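You operate a simulated robot arm through the tools that you are given. There is no shell and no other tool.

You are at the controls of a simulated robot arm. One attempt, no reset.

Task
Swap the lit beacon's dome for the orange one.
Fine: switch the tester off first and leave it off; twist the new dome home; the old dome stands on the bench. Set down upright: clear dome.

Only the result counts: the job must be done as asked and must still hold three seconds after the hand-in. Knocking over, shifting, dropping, spilling or breaking anything else fails it.

Robot
A 6-joint arm with a fingered hand, fixed in place. Base frame: the origin is at the foot of the arm, x ahead of it, y to its left, z up. Lengths are in mm, angles in rad, forces in N, time in s.
With the tool pointing down near the work surface it reaches from about 300 to 820 mm from the base axis. Its first joint turns from -2.897 to 2.897 rad. Payload 4 kg.
The tool frame sits at the grasp point between the pads (the TCP): z along the fingers, y along the line on which they close. The tips reach 26 mm beyond it. The gripper opens to 132 mm. The gripper's body begins 73 mm behind the TCP. The gripper is a hand of 5 fingers: y runs from the thumb to the fingers, the wrist lies at [0, 0, -239] in the tool frame, and closing takes about 1.5 s.
Orientation is that of the tool frame in the base frame, as a unit quaternion [w, x, y, z]. With the fingers straight down and closing along the base's y, the tool's x points along the base's -x, its y along +y and its z along -z.

Tools
- The arm moves only by the tool move_arm. Its argument "motion" is a list of rows, each an object of numbers (a shift or turn left out is 0, a gripper value left out holds the last): "ax", "ay", "az": the turn, a rotation vector about the base's x, y, z in units of 90 degrees (1.0 is 90 degrees); "x", "y", "z": the shift along the base's x, y, z in units of 300 mm (1.0 is 300 mm). In form: [{"ax": .., "ay": .., "az": .., "x": .., "y": .., "z": ..}, ...]. A call has 1 to 20 rows; each row is the pose to reach, as a shift and turn from the pose commanded when the call began. "jaw" is the finger opening in mm, from 0 to 132, set as the call begins (left out, the last holds). A call with a number of a shift or a turn outside -1 to 1 is refused whole. Each row takes 0.2 s and may step no farther than 50 mm and 0.15 rad from the row before; otherwise, or with a gripper value out of range, the whole call is refused. Where a pose cannot be reached the arm comes as near as it can. A force on the tool above 40 N (or 10 N above the force at the start of the call, whichever is more), or a blocked arm, ends the call early, and 0.2 s more pass. Each finger travels about 45 mm/s and halts on what it meets, pressing with about 25 N; the grip force reading is that of the motor and also rises with nothing between the fingers. The clock runs only during rows and for 0.2 s after the last one: add rows that repeat a pose to give the fingers time. It gives the time, the measured TCP pose, the force on the tool (base axes), the opening and the grip force at its end, in the units of the frame above (readings bear some noise), with the torque about the TCP (base axes, N m) and any sound that the robot's microphone picked up, and new pictures: "views" is both (left out), scene, wrist or none.
- Cameras (640 x 400 px; columns grow to the right, rows downward): "scene" is fixed at [53.1, -504.3, 1459.5]; the picture's right is [0.95, -0.31, 0.00], its down [-0.15, -0.45, -0.88] and it looks along [0.27, 0.84, -0.47] (base axes); focal length 334 px, centre (320, 200). "wrist" rides on the gripper at [84, 2, -97] in the tool frame; the picture's right is [-0.02, 1.00, 0.00], its down [-0.75, -0.02, -0.66] and it looks along [-0.66, -0.01, 0.75] (tool axes); focal length 270 px, centre (320, 200). There is no depth. A picture from a camera that has moved, and an enlarged one, comes with that camera's place and axes in the base frame and with its lens. The place of the scene camera against the robot may be out by one fixed shift of up to 12 mm in any direction.
- set_fingers(finger1, finger2, finger3, finger4, thumb_bend): sets how far each is bent, from 0 (flat) to 100 (curled in); at 30 the hand is open as for a grip, at 70 the pads meet at the TCP. One left out holds its place. A second passes; each finger stops where it meets its share of the squeeze, and holds until it gets a number again. A gripper value or a shape takes the hand back. It gives what a move gives, with no picture; readings hold the bend of each and the force on the fingers (four entries, about 0 where the hand has none), thumb and palm.
- preshape(shape): the hand has 5 fingers and takes this shape, open, in about a second: jaw (thumb against the fingers, like two jaws); tri (thumb and two fingers); tip (a fingertip pinch); poke (one finger out to press); point (the index stretched); flat (the hand flat); cup (the hand cupped); fist (a fist). The gripper value then closes the fingers along that shape, each until it touches; the sizes above hold for jaw. It gives what a move gives, with no picture.
- enlarge(camera, box): a new picture of the part [left, top, right, bottom] of that camera's present view, enlarged. It takes no simulated time.
- hand_in(): hands the job in; it is judged then, once.

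Places have to be worked out from the pictures, the camera data and where the tool is seen. Open the gripper and draw the arm clear of the work before you hand the job in, unless the task says otherwise.

The tools are called as a command line: name --argument value ..., lists and objects as JSON in quotes. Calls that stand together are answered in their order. move_arm: Moves the arm, as the interface text tells. Its arguments: {"type":"object","properties":{"motion":{"type":"array","items":{"type":"object","properties":{"ax":{"type":"number"},"ay":{"type":"number"},"az":{"type":"number"},"x":{"type":"number"},"y":{"type":"number"},"z":{"type":"number"}}}},"jaw":{"type":"number"},"views":{"type":"string","enum":["both","scene","wrist","none"]}},"required":["motion"]} The other tools are called the same way: preshape (shape) gives the hand a shape; set_fingers (finger1, finger2, finger3, finger4, thumb_bend) moves the fingers one by one; enlarge (camera, box) takes an enlarged picture of a part of a camera's view; hand_in () hands the job in.

At the start:

```text
time_s: 0.0
tcp_pos: [442.1, -68.2, 1204.3]
orientation: [0.0, 0.001, 1.0, 0.0]
wrist_force: [-0.7, 0.0, -0.2]
torque: [0.0, -0.01, 0.02]
grip_width: 131.9
finger_force: 0.1
shape: jaw
bend: [30.0, 30.0, 30.0, 30.0, 30.0]
finger forces: [0.0, 0.0, 0.1, 0.0, 0.1, 0.0]
```

scene: 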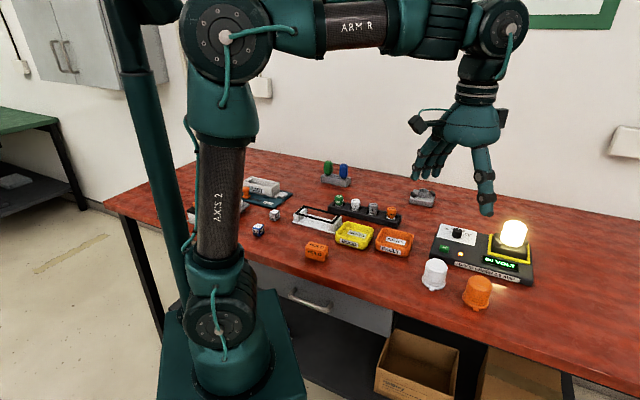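
wrist: 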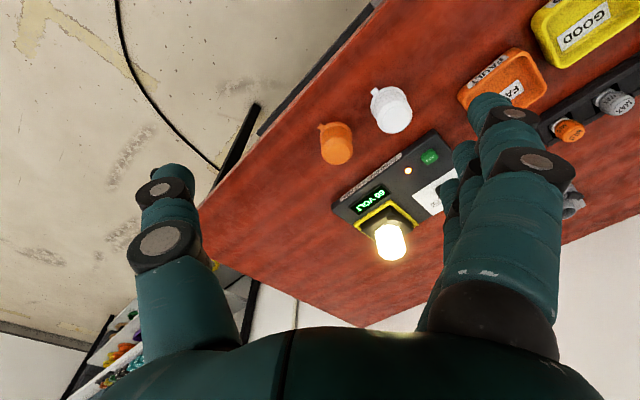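

I'll look closely at the tester, lit beacon and the domes before moving anything.

enlarge --camera "scene" --box '[400, 200, 560, 320]'

enlarge --camera "wrist" --box '[290, 70, 470, 270]'

enlarge --camera "scene" --box '[180, 150, 440, 270]'

```text
3.33 times, centred on (480, 260) of scene
camera zoom: at [53.1, -504.3, 1459.5], right [0.95, -0.31, 0.0], down [-0.15, -0.45, -0.88], along [0.27, 0.84, -0.47], focal length 1112 px, centre (-213, 0)
```

zoom: 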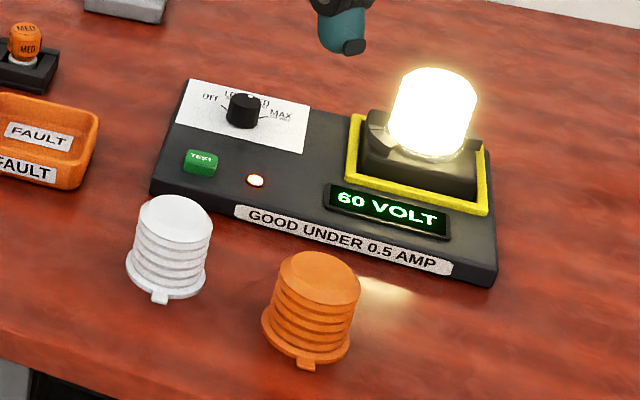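

```text
2.00 times, centred on (380, 170) of wrist
camera zoom: at [358.6, -68.9, 1301.5], right [0.02, 1.0, 0.0], down [0.75, -0.02, 0.66], along [0.66, -0.01, -0.75], focal length 541 px, centre (200, 260)
```

zoom: 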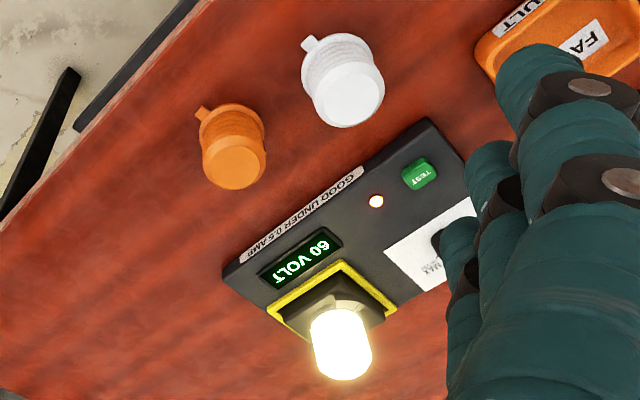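

```text
2.46 times, centred on (310, 210) of scene
camera zoom: at [53.1, -504.3, 1459.5], right [0.95, -0.31, 0.0], down [-0.15, -0.45, -0.88], along [0.27, 0.84, -0.47], focal length 821 px, centre (345, 175)
```

zoom: 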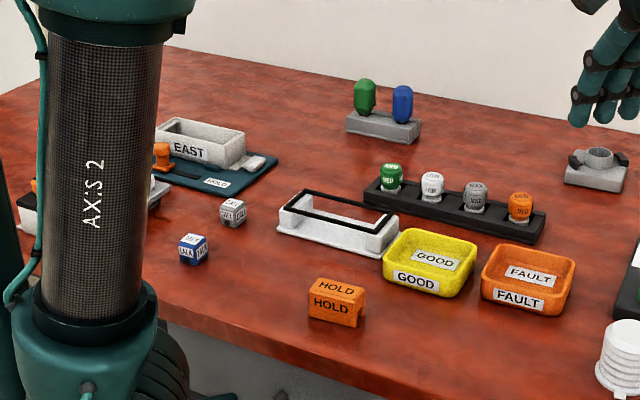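

The lit beacon is the clear dome on the tester at roughly (820, 80), with the orange dome near (605, -40) and a spare white one near (548, 50). I'll move the hand closer so the wrist camera gives a second view for triangulating.

move_arm --motion '[{"x": 0.1, "y": 0.08, "z": -0.03}, {"x": 0.2, "y": 0.16, "z": -0.06}, {"x": 0.3, "y": 0.24, "z": -0.09}, {"x": 0.4, "y": 0.32, "z": -0.12}, {"x": 0.4, "y": 0.32, "z": -0.12}]'

```text
time_s: 1.2
tcp_pos: [564.3, 29.3, 1168.3]
orientation: [0.0, 0.0, 1.0, -0.001]
wrist_force: [0.6, 0.6, -0.5]
torque: [0.03, 0.03, 0.01]
grip_width: 132.0
finger_force: 0.1
shape: jaw
bend: [30.0, 30.0, 30.0, 30.0, 30.0]
finger forces: [0.1, 0.0, 0.0, 0.0, 0.0, 0.1]
camera wrist: at [480.3, 29.3, 1264.5], right [0.02, 1.0, 0.0], down [0.75, -0.02, 0.66], along [0.66, -0.01, -0.75], focal length 270 px, centre (320, 200)
```

scene: 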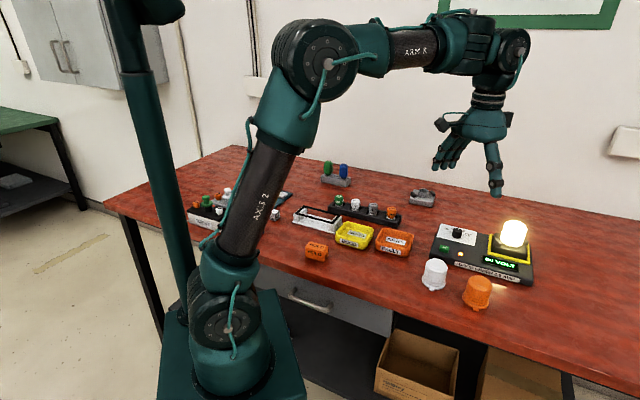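
wrist: 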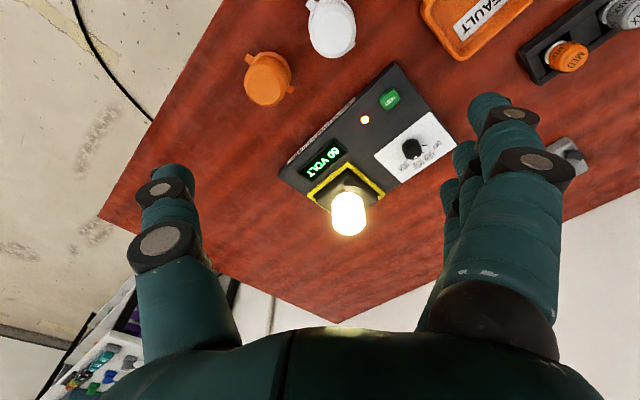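

Two wrist views put the green button near (630, 129, 878). I'll enlarge the wrist view for finer details on the knob and the beacon.

enlarge --camera "wrist" --box '[270, 60, 470, 240]'

enlarge --camera "wrist" --box '[230, 0, 390, 110]'

enlarge --camera "scene" --box '[425, 210, 485, 260]'

enlarge --camera "scene" --box '[480, 210, 540, 260]'

```text
2.22 times, centred on (370, 150) of wrist
camera zoom: at [480.3, 29.3, 1264.5], right [0.02, 1.0, 0.0], down [0.75, -0.02, 0.66], along [0.66, -0.01, -0.75], focal length 601 px, centre (209, 311)
```

zoom: 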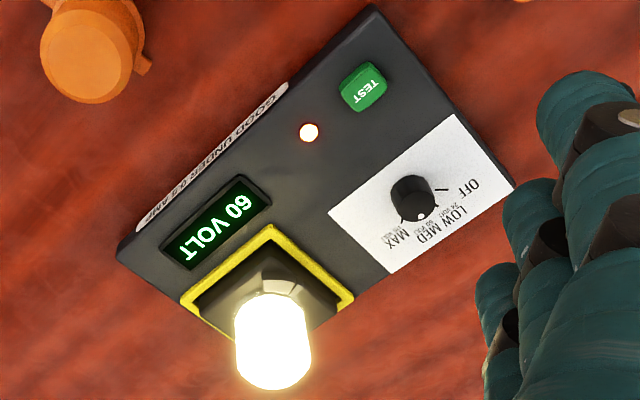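

```text
3.64 times, centred on (310, 55) of wrist
camera zoom: at [480.3, 29.3, 1264.5], right [0.02, 1.0, 0.0], down [0.75, -0.02, 0.66], along [0.66, -0.01, -0.75], focal length 983 px, centre (356, 727)
```

zoom: 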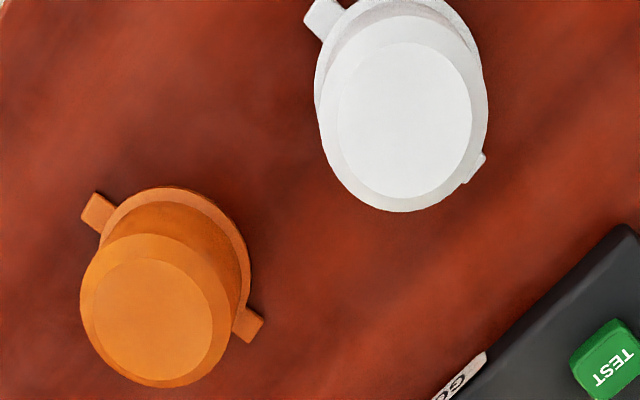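

```text
8.00 times, centred on (455, 235) of scene
camera zoom: at [53.1, -504.3, 1459.5], right [0.95, -0.31, 0.0], down [-0.15, -0.45, -0.88], along [0.27, 0.84, -0.47], focal length 2668 px, centre (-760, -80)
```

zoom: 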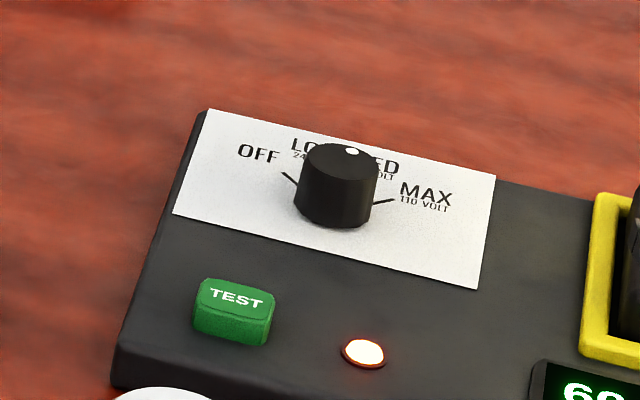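

```text
8.00 times, centred on (510, 235) of scene
camera zoom: at [53.1, -504.3, 1459.5], right [0.95, -0.31, 0.0], down [-0.15, -0.45, -0.88], along [0.27, 0.84, -0.47], focal length 2668 px, centre (-1200, -80)
```

zoom: 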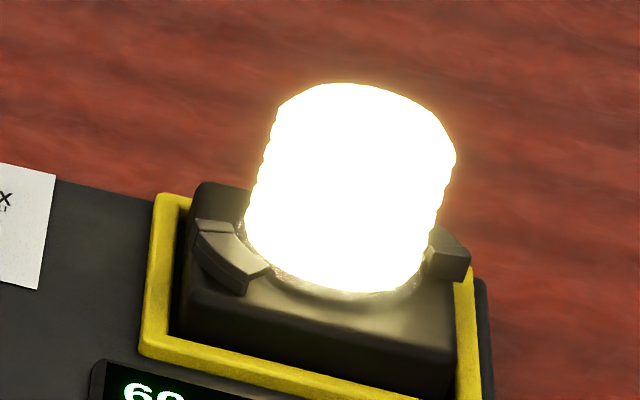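

Pointer dot sits at MED and OFF lies counter-clockwise (seen from above). I'll go closer to the knob with the wrist camera to fix its position and height.

move_arm --motion '[{"x": 0.08, "y": 0.08, "z": -0.1}, {"x": 0.16, "y": 0.16, "z": -0.2}, {"x": 0.24, "y": 0.24, "z": -0.3}, {"x": 0.32, "y": 0.32, "z": -0.4}, {"x": 0.4, "y": 0.4, "z": -0.47}, {"x": 0.4, "y": 0.4, "z": -0.47}]'

enlarge --camera "wrist" --box '[200, 60, 440, 260]'

```text
time_s: 2.6
tcp_pos: [684.2, 147.8, 1025.6]
orientation: [-0.001, 0.0, 1.0, 0.0]
wrist_force: [0.6, -0.3, -0.6]
torque: [0.02, 0.0, 0.0]
grip_width: 131.6
finger_force: 0.2
shape: jaw
bend: [30.0, 30.0, 30.0, 30.0, 30.0]
finger forces: [0.1, 0.0, 0.1, 0.0, 0.0, 0.1]
camera wrist: at [599.2, 148.4, 1122.6], right [0.02, 1.0, 0.0], down [0.75, -0.02, 0.66], along [0.66, -0.01, -0.75], focal length 270 px, centre (320, 200)
```

scene: 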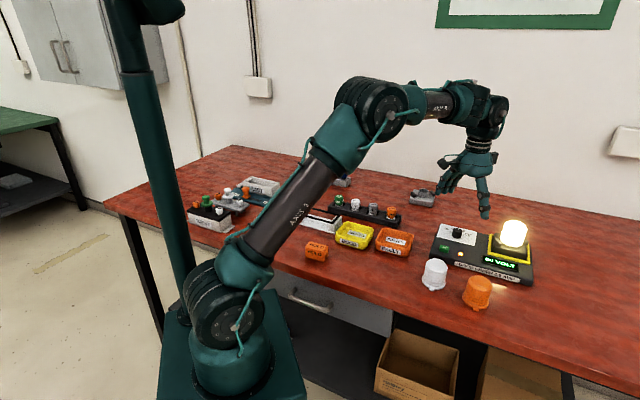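
wrist: 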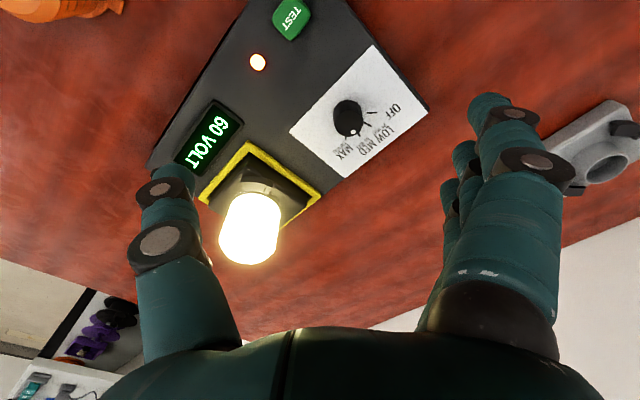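

```text
2.00 times, centred on (320, 160) of wrist
camera zoom: at [599.2, 148.4, 1122.6], right [0.02, 1.0, 0.0], down [0.75, -0.02, 0.66], along [0.66, -0.01, -0.75], focal length 541 px, centre (320, 280)
```

zoom: 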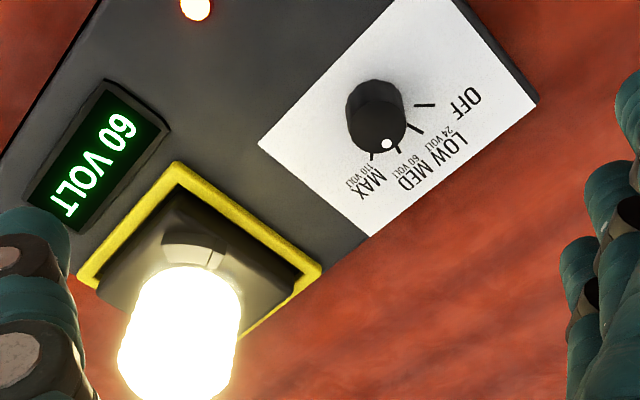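

The LED triangulates to (661, 96, 876), so the panel is at about z=875 and the knob is near (710, 173) with its top around 900. I'll go lower for a finer look at the knob and take the beacon in the same view.

move_arm --motion '[{"x": 0.02, "y": 0.03, "z": -0.12}, {"x": 0.04, "y": 0.06, "z": -0.22}, {"x": 0.04, "y": 0.06, "z": -0.22}]'

enlarge --camera "wrist" --box '[250, 80, 430, 220]'

```text
time_s: 3.4
tcp_pos: [694.3, 167.0, 963.2]
orientation: [0.0, 0.0, 1.0, 0.001]
wrist_force: [-0.2, -0.7, 0.3]
torque: [-0.01, 0.02, 0.03]
grip_width: 131.8
finger_force: 0.0
shape: jaw
bend: [30.0, 30.0, 30.0, 30.0, 30.0]
finger forces: [0.0, 0.0, 0.0, 0.0, 0.0, 0.1]
camera wrist: at [610.0, 166.7, 1059.0], right [0.02, 1.0, 0.0], down [0.75, -0.02, 0.66], along [0.66, -0.01, -0.75], focal length 270 px, centre (320, 200)
```

scene: 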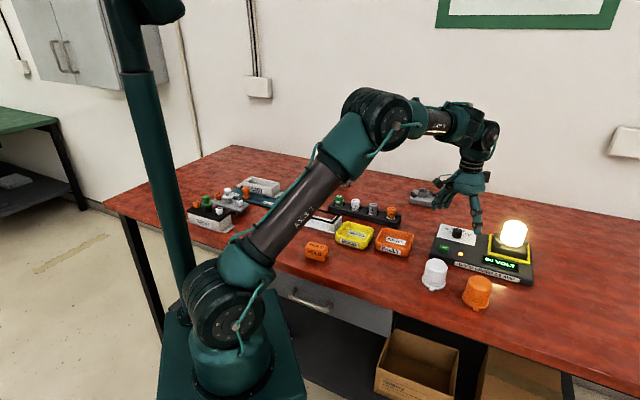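
wrist: 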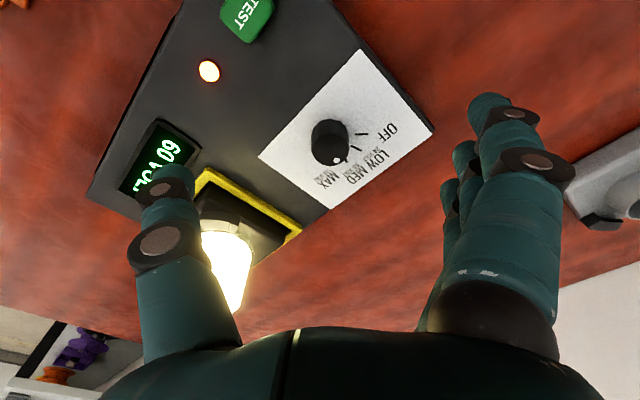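

```text
2.86 times, centred on (340, 150) of wrist
camera zoom: at [610.0, 166.7, 1059.0], right [0.02, 1.0, 0.0], down [0.75, -0.02, 0.66], along [0.66, -0.01, -0.75], focal length 772 px, centre (263, 343)
```

zoom: 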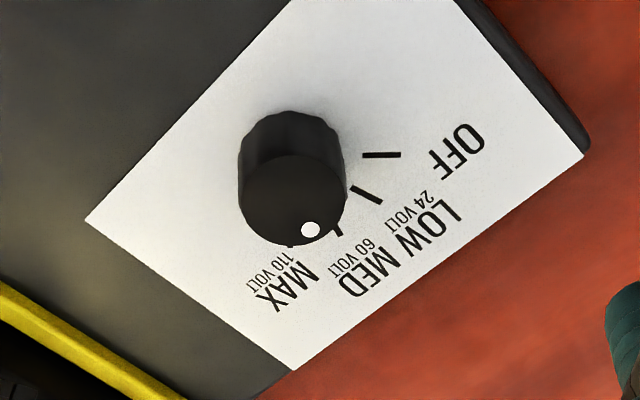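

The knob axis works out to (706, 172), with top ≈898 and base ≈875. MED points at about 30° and OFF at about 89°, so it needs +60° about z. I'll try the three-finger shape for gripping the knob.

preshape --shape "tri"

move_arm --motion '[{"x": 0}]'

enlarge --camera "scene" --box '[420, 160, 540, 260]'

```text
time_s: 4.3
tcp_pos: [693.7, 165.2, 962.0]
orientation: [0.0, -0.001, 1.0, 0.0]
wrist_force: [0.4, 0.0, -0.5]
torque: [-0.01, 0.01, 0.03]
grip_width: 132.0
finger_force: 0.2
shape: tri
bend: [0.0, 30.0, 30.0, 0.0, 30.0]
finger forces: [0.1, 0.1, 0.0, 0.1, 0.0, 0.1]
```

```text
time_s: 4.7
tcp_pos: [694.4, 166.6, 962.5]
orientation: [0.0, 0.001, 1.0, -0.001]
wrist_force: [0.3, 0.1, -0.2]
torque: [0.0, 0.03, -0.01]
grip_width: 131.8
finger_force: 0.0
shape: tri
bend: [0.0, 30.0, 30.0, 0.0, 30.0]
finger forces: [0.0, 0.1, 0.0, 0.1, 0.1, 0.1]
camera wrist: at [610.0, 166.6, 1059.2], right [0.02, 1.0, 0.0], down [0.75, -0.02, 0.66], along [0.66, -0.01, -0.75], focal length 270 px, centre (320, 200)
```

scene: 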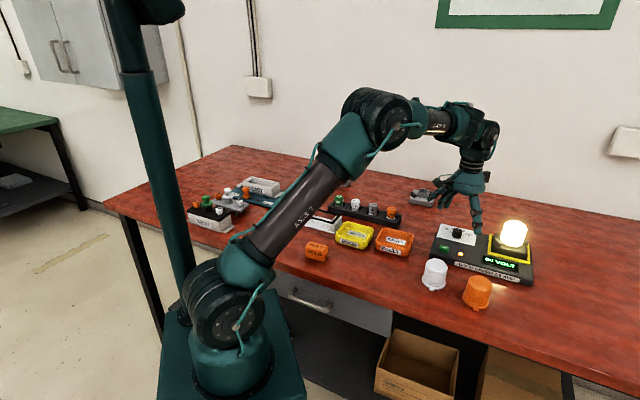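
wrist: 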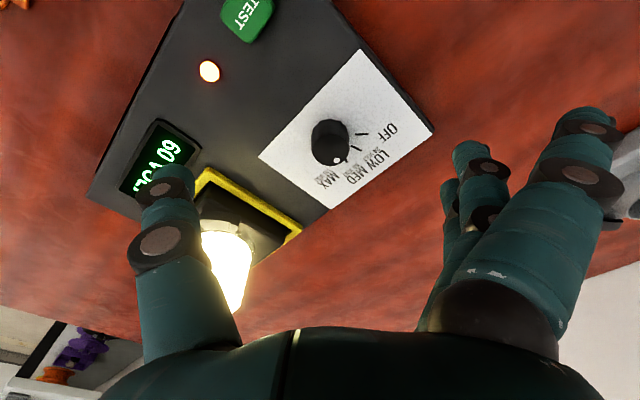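

```text
4.00 times, centred on (480, 210) of scene
camera zoom: at [53.1, -504.3, 1459.5], right [0.95, -0.31, 0.0], down [-0.15, -0.45, -0.88], along [0.27, 0.84, -0.47], focal length 1334 px, centre (-320, 160)
```

zoom: 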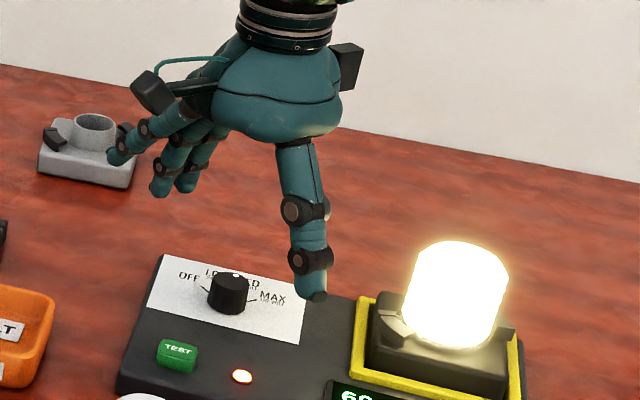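

Fingers 2 and 3 oppose the thumb, while 1 and 4 stay out of the way. I'll turn the hand -30°, narrow the opening, and lower it over the knob in steps.

move_arm --jaw 64 --motion '[{"x": 0.01, "y": 0.005, "az": -0.0833}, {"x": 0.02, "y": 0.01, "az": -0.1667}, {"x": 0.03, "y": 0.015, "az": -0.25}, {"x": 0.04, "y": 0.02, "az": -0.3333}, {"x": 0.04, "y": 0.02, "z": -0.06, "az": -0.3333}, {"x": 0.04, "y": 0.02, "z": -0.12, "az": -0.3333}, {"x": 0.04, "y": 0.02, "z": -0.12, "az": -0.3333}]'

enlarge --camera "scene" --box '[420, 170, 540, 270]'

```text
time_s: 6.3
tcp_pos: [707.0, 170.4, 926.2]
orientation: [-0.001, 0.259, 0.966, 0.0]
wrist_force: [-0.1, -1.4, 0.9]
torque: [0.01, -0.01, 0.01]
grip_width: 65.2
finger_force: 0.2
shape: tri
bend: [0.0, 73.0, 73.0, 0.0, 70.0]
finger forces: [0.0, 0.1, 0.0, 0.1, 0.1, 0.0]
camera wrist: at [635.5, 212.8, 1023.0], right [0.52, 0.86, 0.0], down [0.64, -0.39, 0.66], along [0.56, -0.34, -0.75], focal length 270 px, centre (320, 200)
```

scene: 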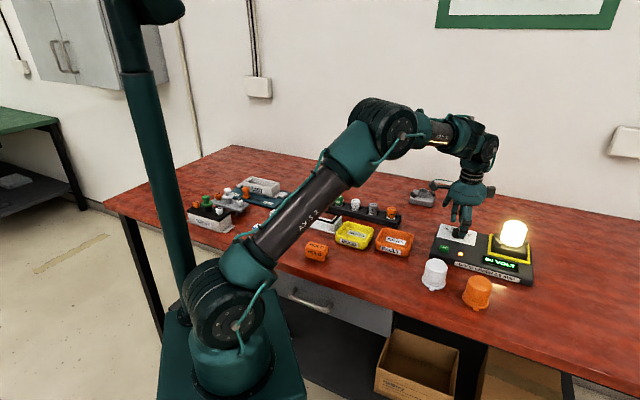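
wrist: 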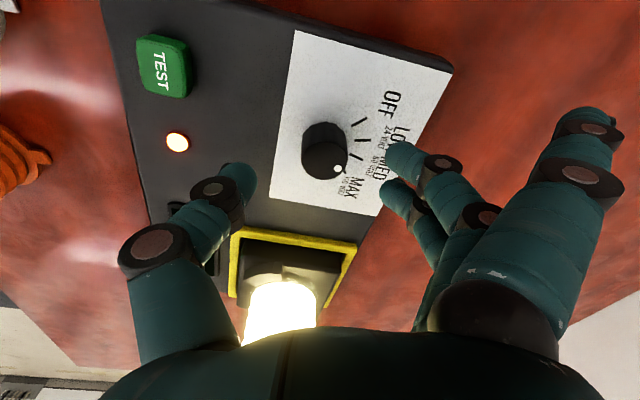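

```text
4.00 times, centred on (480, 220) of scene
camera zoom: at [53.1, -504.3, 1459.5], right [0.95, -0.31, 0.0], down [-0.15, -0.45, -0.88], along [0.27, 0.84, -0.47], focal length 1334 px, centre (-320, 120)
```

zoom: 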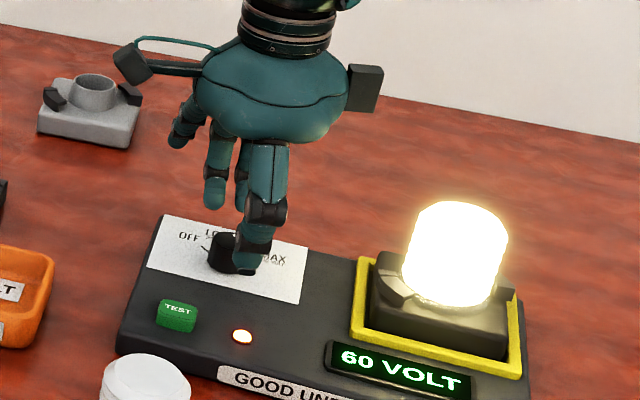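

The knob is centred between thumb and fingers, whose tips are about 20 mm below the TCP (z≈906). I'll lower 22 mm more.

move_arm --motion '[{"z": -0.04}, {"z": -0.075}, {"z": -0.075}]'

enlarge --camera "wrist" --box '[200, 80, 440, 240]'

enlarge --camera "scene" --box '[430, 190, 510, 260]'

```text
time_s: 7.1
tcp_pos: [708.1, 170.7, 902.7]
orientation: [0.001, 0.259, 0.966, 0.001]
wrist_force: [-0.1, -0.6, -0.4]
torque: [0.0, 0.02, 0.03]
grip_width: 65.0
finger_force: 0.1
shape: tri
bend: [0.0, 73.0, 73.0, 0.0, 70.0]
finger forces: [0.0, 0.0, 0.0, 0.1, 0.0, 0.1]
camera wrist: at [635.5, 213.1, 1000.4], right [0.52, 0.86, 0.0], down [0.64, -0.39, 0.66], along [0.56, -0.34, -0.75], focal length 270 px, centre (320, 200)
```

scene: 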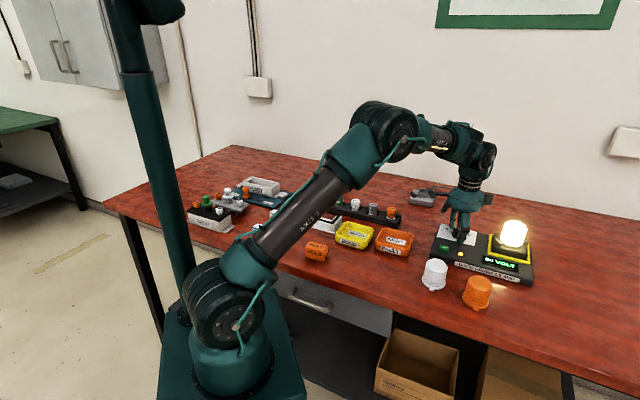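
wrist: 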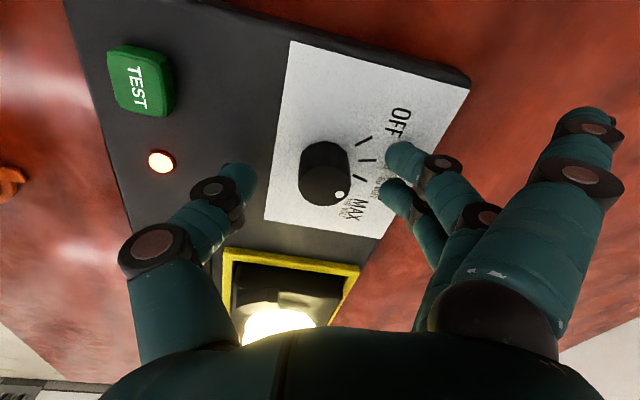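

```text
2.50 times, centred on (320, 160) of wrist
camera zoom: at [635.5, 213.1, 1000.4], right [0.52, 0.86, 0.0], down [0.64, -0.39, 0.66], along [0.56, -0.34, -0.75], focal length 676 px, centre (320, 300)
```

zoom: 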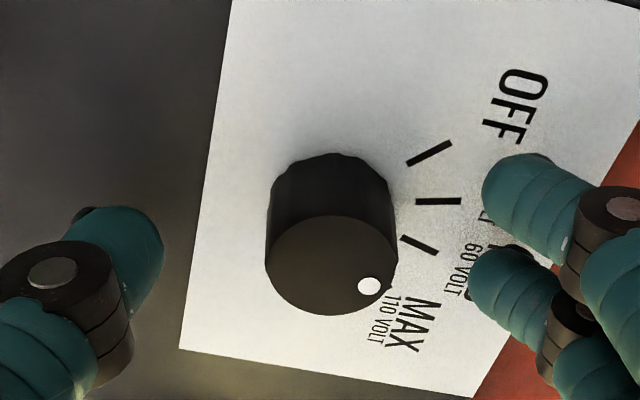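

```text
5.71 times, centred on (470, 225) of scene
camera zoom: at [53.1, -504.3, 1459.5], right [0.95, -0.31, 0.0], down [-0.15, -0.45, -0.88], along [0.27, 0.84, -0.47], focal length 1906 px, centre (-537, 57)
```

zoom: 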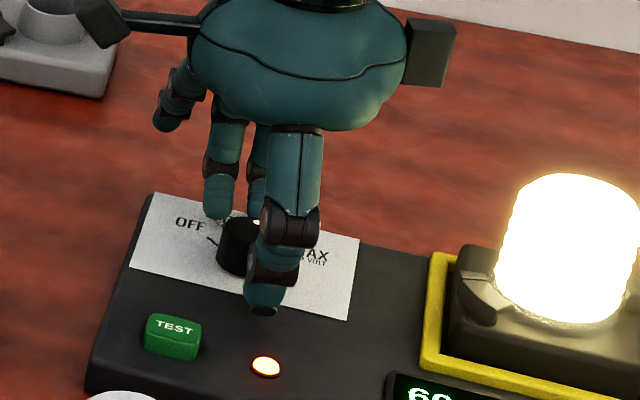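

The knob is about 2 mm off the tool centre, so I'll nudge to it and close on the knob.

move_arm --motion '[{"x": -0.005, "y": 0.006, "z": -0.007}, {"x": -0.005, "y": 0.006, "z": -0.007}]' --views "none"

move_arm --jaw 14 --motion '[{"x": 0}, {"x": 0}, {"x": 0}, {"x": 0}, {"x": 0}, {"x": 0}]'

enlarge --camera "wrist" --box '[200, 80, 440, 240]'

```text
time_s: 7.7
tcp_pos: [706.2, 173.0, 901.6]
orientation: [0.0, 0.258, 0.966, 0.0]
wrist_force: [0.2, -0.7, -0.3]
torque: [0.01, 0.0, 0.01]
grip_width: 64.9
finger_force: 0.1
shape: tri
bend: [0.0, 73.0, 73.0, 0.0, 70.0]
finger forces: [0.1, 0.1, 0.0, 0.0, 0.0, 0.0]
```

```text
time_s: 9.1
tcp_pos: [706.5, 173.4, 901.8]
orientation: [0.0, 0.259, 0.966, 0.0]
wrist_force: [-1.4, 0.7, -2.6]
torque: [0.05, -0.03, -0.01]
grip_width: 17.6
finger_force: 25.1
shape: tri
bend: [25.0, 72.0, 72.0, 25.0, 70.0]
finger forces: [0.1, 11.5, 11.3, 0.1, 21.1, 0.1]
camera wrist: at [633.6, 215.5, 998.4], right [0.52, 0.86, 0.0], down [0.64, -0.39, 0.66], along [0.56, -0.34, -0.75], focal length 270 px, centre (320, 200)
```

scene: 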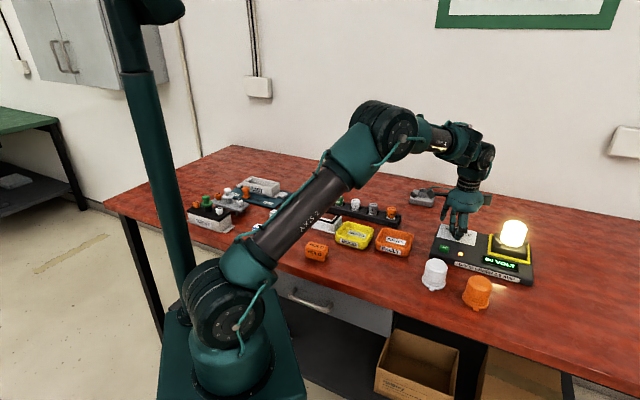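
wrist: 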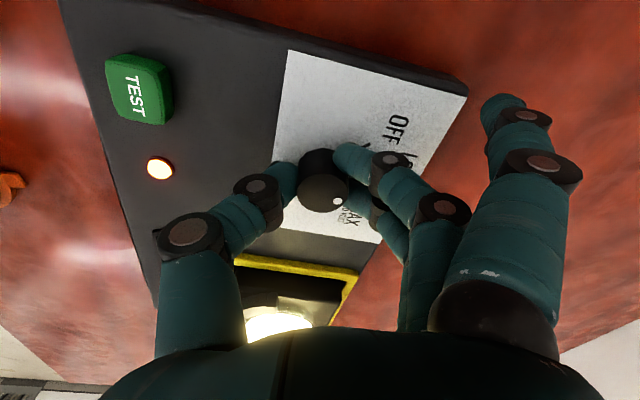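

```text
2.50 times, centred on (320, 160) of wrist
camera zoom: at [633.6, 215.5, 998.4], right [0.52, 0.86, 0.0], down [0.64, -0.39, 0.66], along [0.56, -0.34, -0.75], focal length 676 px, centre (320, 300)
```

zoom: 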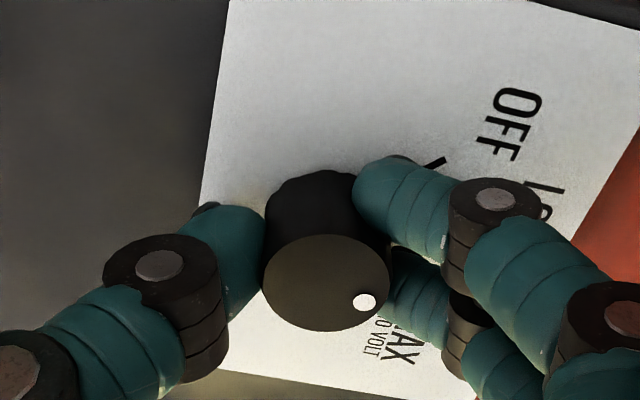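

The knob is gripped with balanced forces (thumb 21 N, fingers about 11 N each). Now I'll turn it +60° counter-clockwise.

move_arm --motion '[{"az": 0.08}, {"az": 0.16}, {"az": 0.24}, {"az": 0.32}, {"az": 0.4}, {"az": 0.48}, {"az": 0.56}, {"az": 0.64}, {"az": 0.667}, {"az": 0.667}]'

enlarge --camera "wrist" --box '[200, 80, 440, 240]'

```text
time_s: 11.3
tcp_pos: [706.2, 172.2, 901.7]
orientation: [0.0, -0.259, 0.966, 0.001]
wrist_force: [9.7, -6.0, 2.4]
torque: [-0.11, -0.21, -0.11]
grip_width: 17.5
finger_force: 25.1
shape: tri
bend: [26.0, 72.0, 72.0, 26.0, 70.0]
finger forces: [0.0, 8.2, 13.0, 0.0, 28.8, 0.0]
camera wrist: at [631.8, 130.6, 998.3], right [-0.48, 0.88, 0.0], down [0.66, 0.36, 0.66], along [0.58, 0.32, -0.75], focal length 270 px, centre (320, 200)
```

scene: 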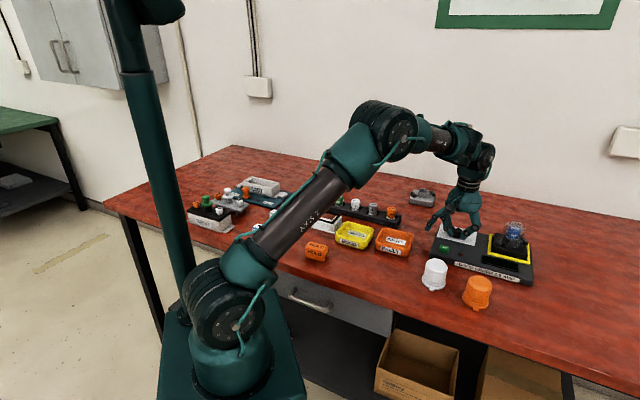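
wrist: 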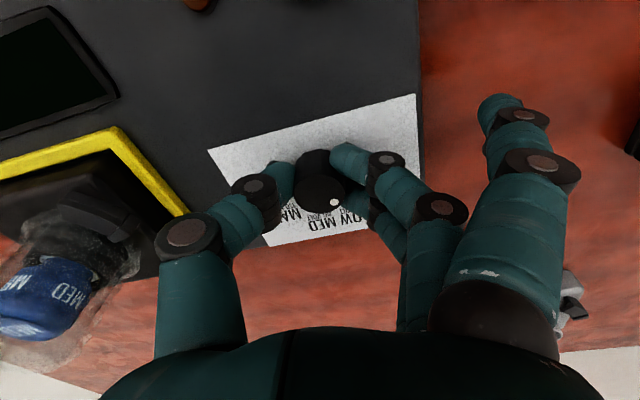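

```text
2.50 times, centred on (320, 160) of wrist
camera zoom: at [631.8, 130.6, 998.3], right [-0.48, 0.88, 0.0], down [0.66, 0.36, 0.66], along [0.58, 0.32, -0.75], focal length 676 px, centre (320, 300)
```

zoom: 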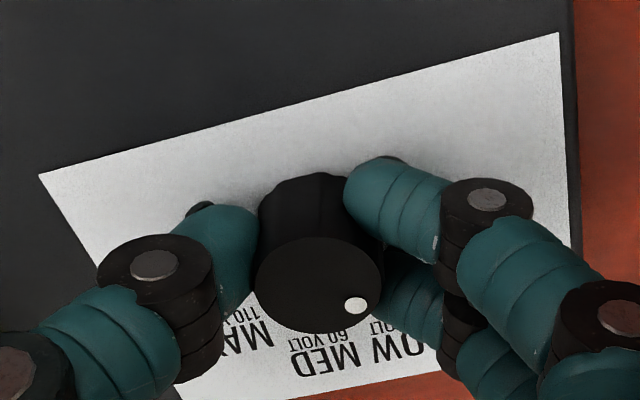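

The lamp, LED and display went dark. I'll release the knob and check that its pointer is on OFF.

move_arm --jaw 64 --motion '[{"x": 0}, {"x": 0}, {"x": 0}, {"x": 0}, {"z": 0.1}, {"z": 0.2}, {"z": 0.3}]'

enlarge --camera "wrist" --box '[220, 50, 420, 190]'

enlarge --camera "scene" --box '[480, 210, 540, 260]'

```text
time_s: 12.9
tcp_pos: [704.2, 175.7, 991.9]
orientation: [-0.001, -0.258, 0.966, 0.0]
wrist_force: [-0.4, 0.0, 0.7]
torque: [-0.02, 0.0, 0.0]
grip_width: 63.1
finger_force: 0.0
shape: tri
bend: [0.0, 73.0, 73.0, 0.0, 70.0]
finger forces: [0.0, 0.0, 0.1, 0.1, 0.0, 0.1]
camera wrist: at [630.4, 132.8, 1088.5], right [-0.48, 0.88, 0.0], down [0.66, 0.36, 0.66], along [0.58, 0.32, -0.75], focal length 270 px, centre (320, 200)
```

scene: 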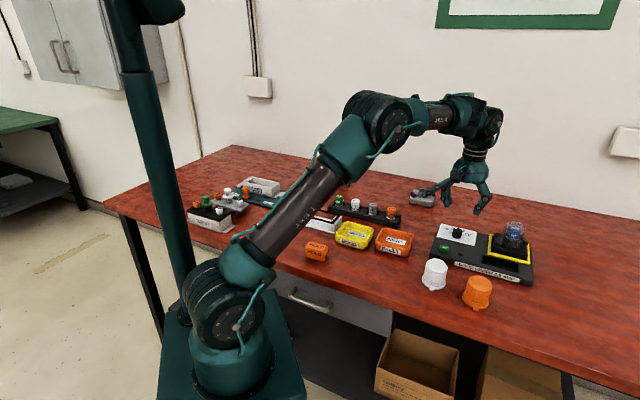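
wrist: 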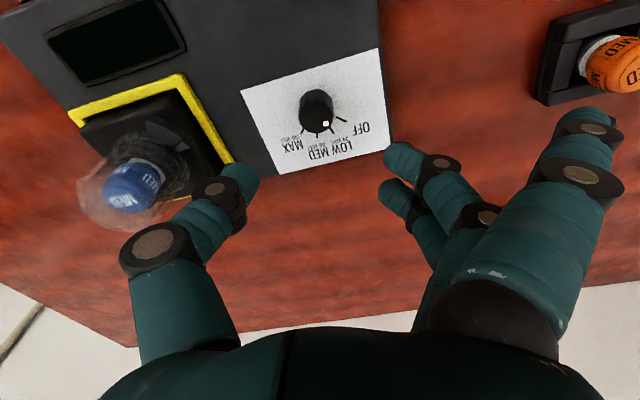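

```text
2.86 times, centred on (320, 120) of wrist
camera zoom: at [630.4, 132.8, 1088.5], right [-0.48, 0.88, 0.0], down [0.66, 0.36, 0.66], along [0.58, 0.32, -0.75], focal length 772 px, centre (320, 429)
```

zoom: 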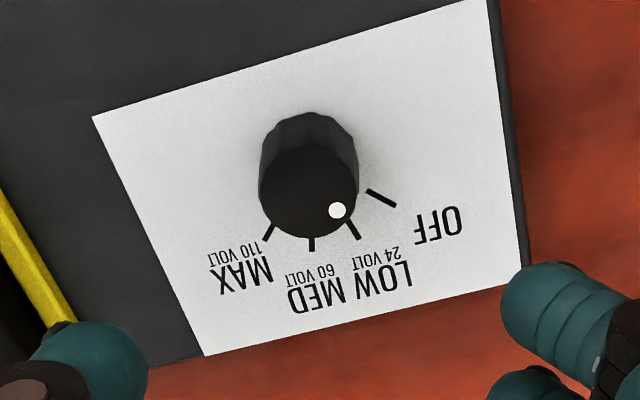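

```text
8.00 times, centred on (510, 235) of scene
camera zoom: at [53.1, -504.3, 1459.5], right [0.95, -0.31, 0.0], down [-0.15, -0.45, -0.88], along [0.27, 0.84, -0.47], focal length 2668 px, centre (-1200, -80)
```

zoom: 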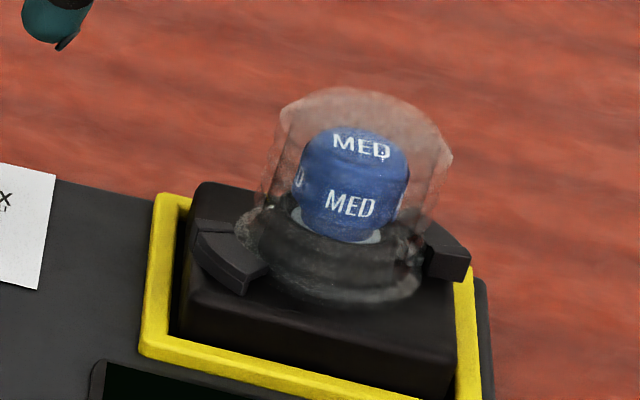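

The pointer is on OFF and everything is dark; the clear dome (over a blue MED bulb) is visible in the bayonet socket. I'll re-square the hand, open it and look closely at the socket and hooks.

move_arm --jaw 132 --motion '[{"az": -0.083, "y": -0.08, "z": 0.05}, {"az": -0.167, "y": -0.16, "z": 0.05}, {"az": -0.25, "y": -0.24, "x": 0.03, "z": 0.05}, {"az": -0.333, "y": -0.33, "x": 0.06, "z": 0.05}, {"az": -0.333, "y": -0.33, "x": 0.06, "z": 0.05}]'

enlarge --camera "wrist" --box '[230, 90, 430, 250]'

enlarge --camera "scene" --box '[400, 180, 450, 215]'

```text
time_s: 14.1
tcp_pos: [725.1, 75.1, 1004.4]
orientation: [0.0, 0.0, 1.0, 0.0]
wrist_force: [0.7, 0.8, -0.8]
torque: [-0.01, -0.02, -0.01]
grip_width: 131.9
finger_force: 0.1
shape: tri
bend: [0.0, 30.0, 30.0, 0.0, 30.0]
finger forces: [0.1, 0.1, 0.1, 0.0, 0.0, 0.0]
camera wrist: at [639.4, 75.7, 1101.2], right [0.02, 1.0, 0.0], down [0.75, -0.02, 0.66], along [0.66, -0.01, -0.75], focal length 270 px, centre (320, 200)
```

scene: 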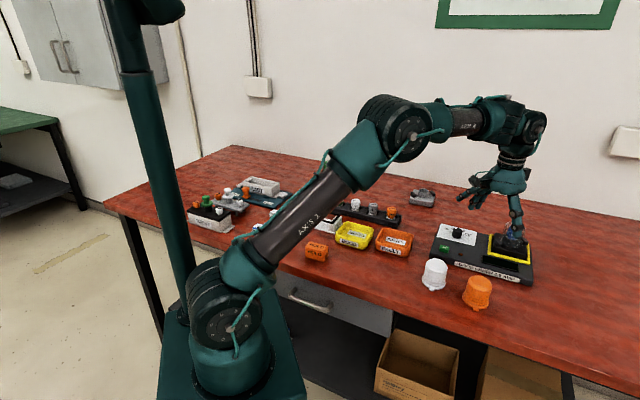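
wrist: 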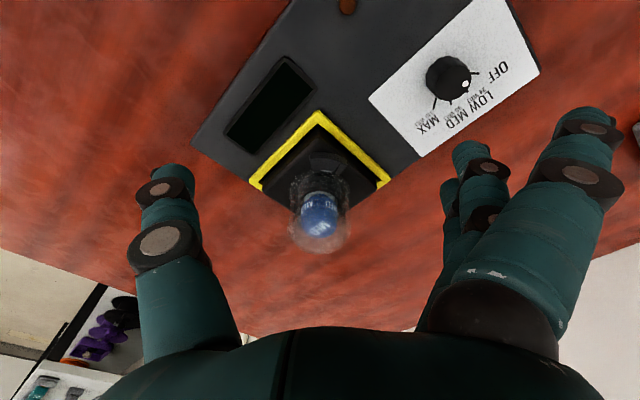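

```text
2.50 times, centred on (330, 170) of wrist
camera zoom: at [639.4, 75.7, 1101.2], right [0.02, 1.0, 0.0], down [0.75, -0.02, 0.66], along [0.66, -0.01, -0.75], focal length 676 px, centre (295, 275)
```

zoom: 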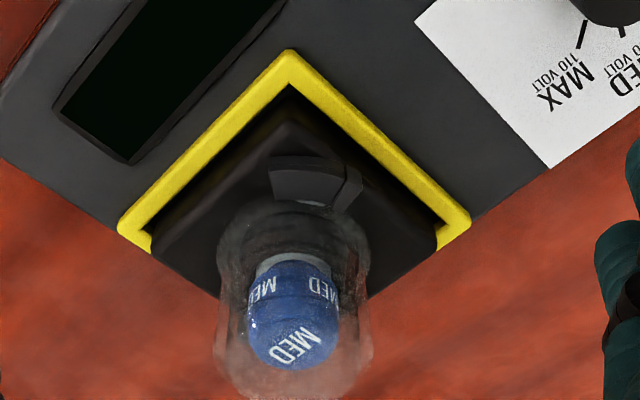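

```text
11.43 times, centred on (425, 198) of scene
camera zoom: at [53.1, -504.3, 1459.5], right [0.95, -0.31, 0.0], down [-0.15, -0.45, -0.88], along [0.27, 0.84, -0.47], focal length 3811 px, centre (-880, 229)
```

zoom: 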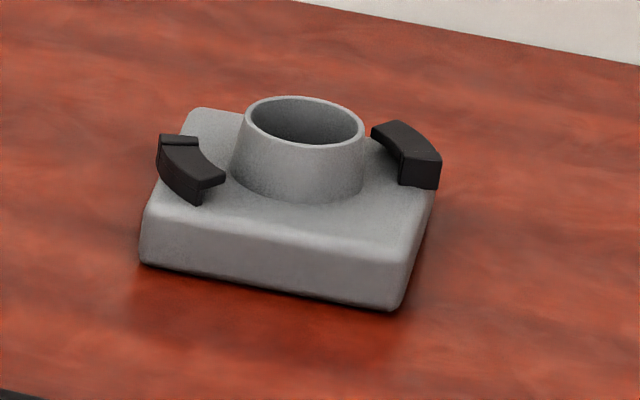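

The empty socket at the back shows hooks whose stops imply clockwise tightens, counter-clockwise loosens; the tester's frame is turned about -46°. I'll move above the beacon to locate the dome axis precisely and test reach.

move_arm --motion '[{"x": 0.1, "z": 0.02}, {"x": 0.2, "y": -0.01, "z": 0.04}, {"x": 0.27, "y": -0.01, "z": 0.05}, {"x": 0.27, "y": -0.01, "z": 0.05}]'

enlarge --camera "wrist" --box '[220, 60, 420, 220]'

enlarge --camera "scene" --box '[470, 170, 550, 270]'

```text
time_s: 15.1
tcp_pos: [785.5, 68.7, 1015.1]
orientation: [0.0, -0.001, 1.0, 0.0]
wrist_force: [-0.8, -1.2, -0.1]
torque: [0.02, 0.0, 0.0]
grip_width: 131.7
finger_force: 0.0
shape: tri
bend: [0.0, 30.0, 30.0, 0.0, 30.0]
finger forces: [0.0, 0.0, 0.1, 0.0, 0.1, 0.0]
out of reach, approached as far as the arm can: row 3, 4
camera wrist: at [700.7, 69.2, 1112.3], right [0.02, 1.0, 0.0], down [0.75, -0.01, 0.66], along [0.66, -0.01, -0.75], focal length 270 px, centre (320, 200)
```

scene: 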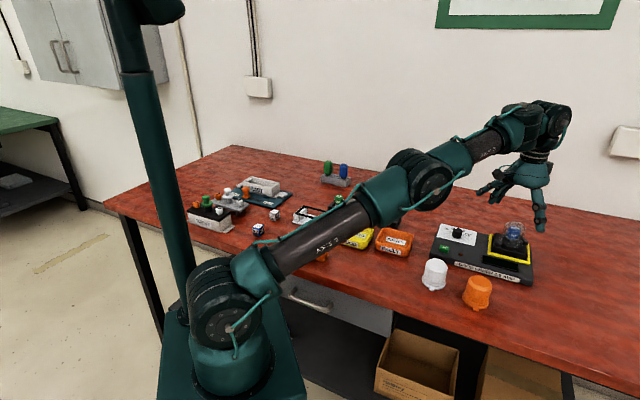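
wrist: 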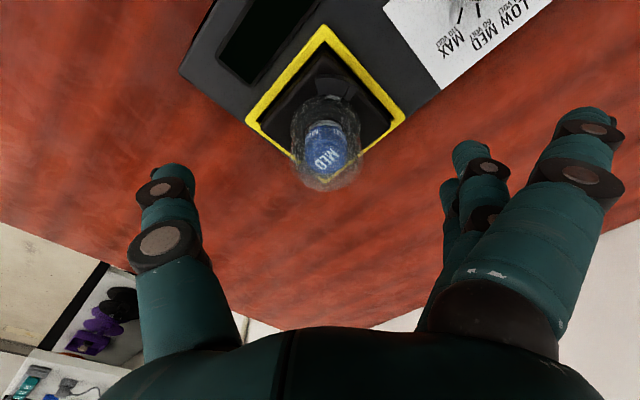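

```text
2.50 times, centred on (320, 140) of wrist
camera zoom: at [700.7, 69.2, 1112.3], right [0.02, 1.0, 0.0], down [0.75, -0.01, 0.66], along [0.66, -0.01, -0.75], focal length 676 px, centre (320, 350)
```

zoom: 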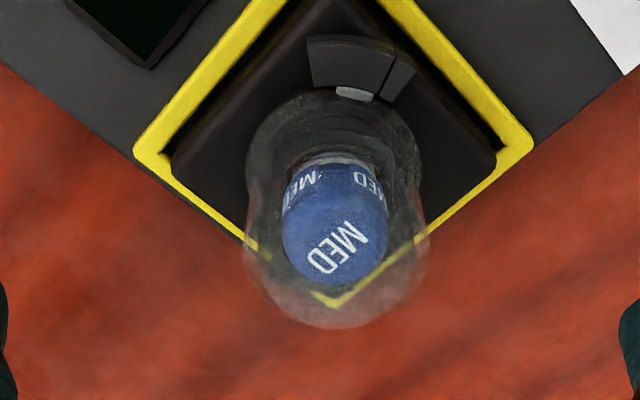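

```text
4.00 times, centred on (510, 220) of scene
camera zoom: at [53.1, -504.3, 1459.5], right [0.95, -0.31, 0.0], down [-0.15, -0.45, -0.88], along [0.27, 0.84, -0.47], focal length 1334 px, centre (-440, 120)
```

zoom: 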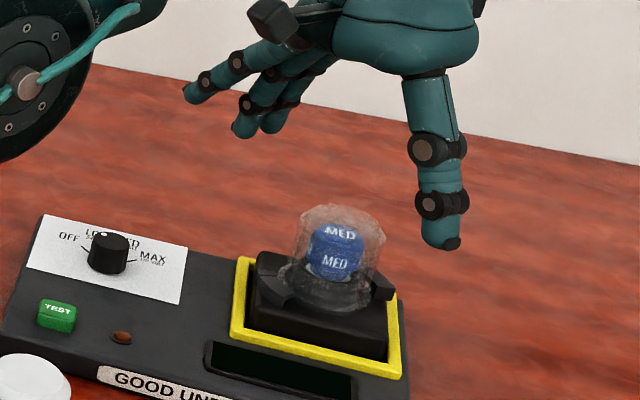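

The yellow frame corners put the beacon axis at about (809.5, 72.5), hook tops at z≈900 and dome top at about 945. The near lug sits against its stop at about 163°, so roughly 55–60° counter-clockwise should free it. A straight-down pose is at the reach limit, so I'll tilt the tool 7° outward.

move_arm --motion '[{"x": -0.05, "ay": -0.04}, {"x": -0.1, "ay": -0.078}, {"x": -0.1, "ay": -0.078}, {"x": -0.1, "ay": -0.078}]'

enlarge --camera "wrist" --box '[220, 60, 420, 220]'

```text
time_s: 16.1
tcp_pos: [756.1, 68.3, 1015.4]
orientation: [0.061, -0.001, 0.998, 0.0]
wrist_force: [1.2, 0.1, -0.2]
torque: [0.01, 0.0, 0.02]
grip_width: 132.0
finger_force: 0.1
shape: tri
bend: [0.0, 30.0, 30.0, 0.0, 30.0]
finger forces: [0.0, 0.0, 0.0, 0.0, 0.0, 0.0]
camera wrist: at [660.2, 68.4, 1101.4], right [0.02, 1.0, 0.0], down [0.67, -0.01, 0.75], along [0.75, -0.01, -0.67], focal length 270 px, centre (320, 200)
```

scene: 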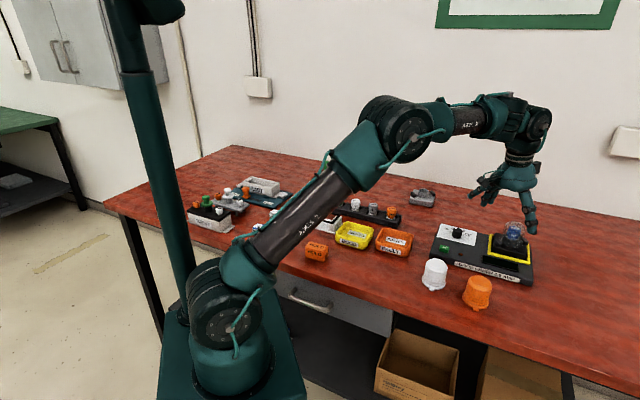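
wrist: 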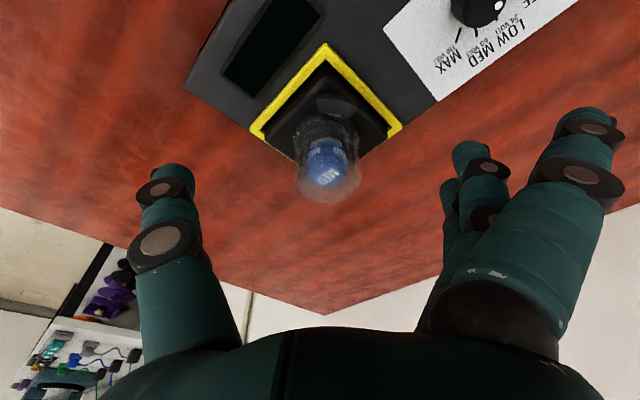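

```text
2.50 times, centred on (320, 140) of wrist
camera zoom: at [660.2, 68.4, 1101.4], right [0.02, 1.0, 0.0], down [0.67, -0.01, 0.75], along [0.75, -0.01, -0.67], focal length 676 px, centre (320, 350)
```

zoom: 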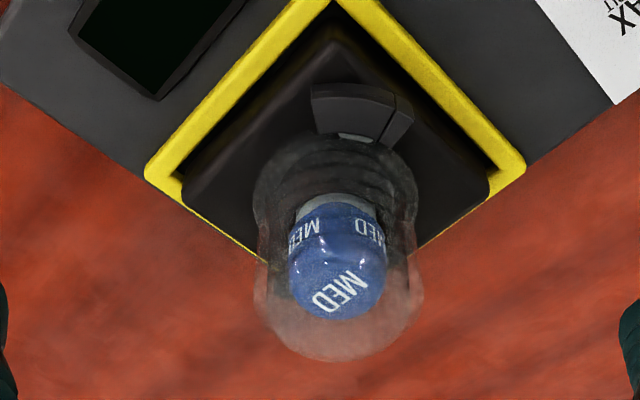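

Tilt is in and reach is restored. I'll yaw -27° and move over the dome axis, staying above its top before descending.

move_arm --jaw 104 --motion '[{"az": -0.075, "x": 0.05, "y": 0.004}, {"az": -0.15, "x": 0.1, "y": 0.008}, {"az": -0.225, "x": 0.14, "y": 0.012, "z": -0.02}, {"az": -0.3, "x": 0.18, "y": 0.0133, "z": -0.05}, {"az": -0.3, "x": 0.18, "y": 0.0133, "z": -0.08}, {"az": -0.3, "x": 0.18, "y": 0.0133, "z": -0.08}]'

enlarge --camera "wrist" --box '[200, 60, 440, 240]'

enlarge --camera "scene" --box '[470, 170, 550, 270]'

```text
time_s: 17.5
tcp_pos: [792.6, 83.1, 992.3]
orientation: [0.059, 0.234, 0.97, -0.012]
wrist_force: [0.3, -0.5, -0.8]
torque: [0.04, -0.02, 0.03]
grip_width: 104.4
finger_force: 0.0
shape: tri
bend: [0.0, 60.0, 60.0, 0.0, 56.0]
finger forces: [0.0, 0.1, 0.1, 0.0, 0.0, 0.0]
out of reach, approached as far as the arm can: row 3, 4, 5, 6
camera wrist: at [707.6, 127.6, 1077.7], right [0.47, 0.88, 0.01], down [0.59, -0.32, 0.74], along [0.66, -0.35, -0.67], focal length 270 px, centre (320, 200)
```

scene: 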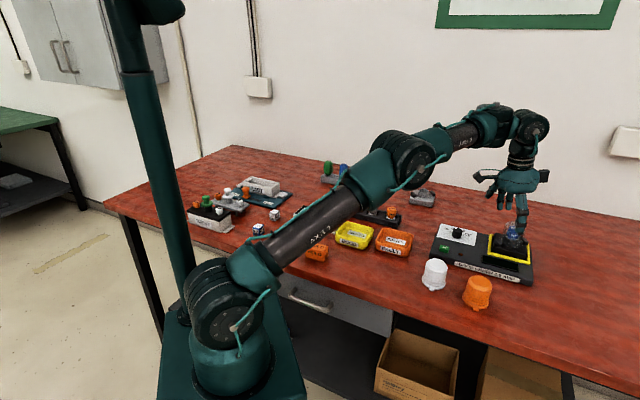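
wrist: 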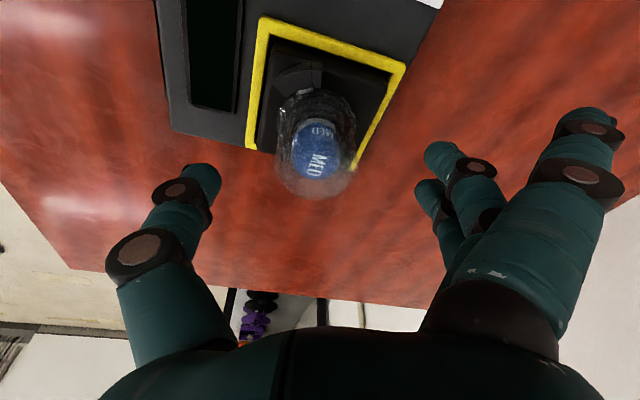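

```text
2.22 times, centred on (320, 150) of wrist
camera zoom: at [707.6, 127.6, 1077.7], right [0.47, 0.88, 0.01], down [0.59, -0.32, 0.74], along [0.66, -0.35, -0.67], focal length 601 px, centre (320, 311)
```

zoom: 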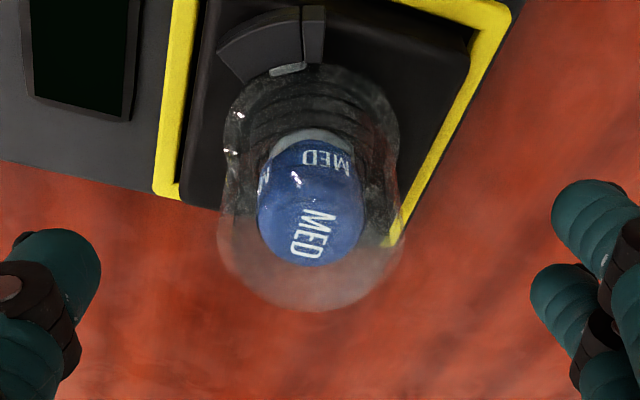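

```text
4.00 times, centred on (510, 220) of scene
camera zoom: at [53.1, -504.3, 1459.5], right [0.95, -0.31, 0.0], down [-0.15, -0.45, -0.88], along [0.27, 0.84, -0.47], focal length 1334 px, centre (-440, 120)
```

zoom: 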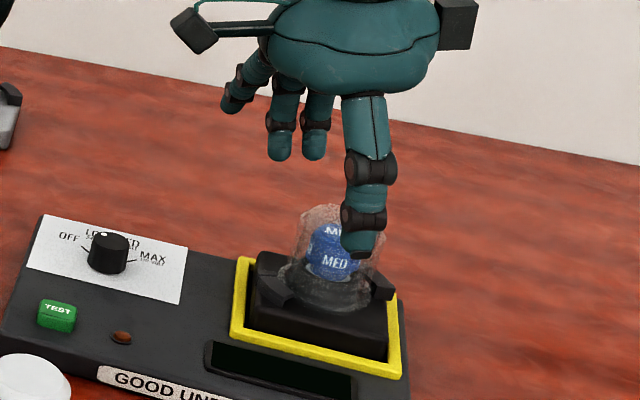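

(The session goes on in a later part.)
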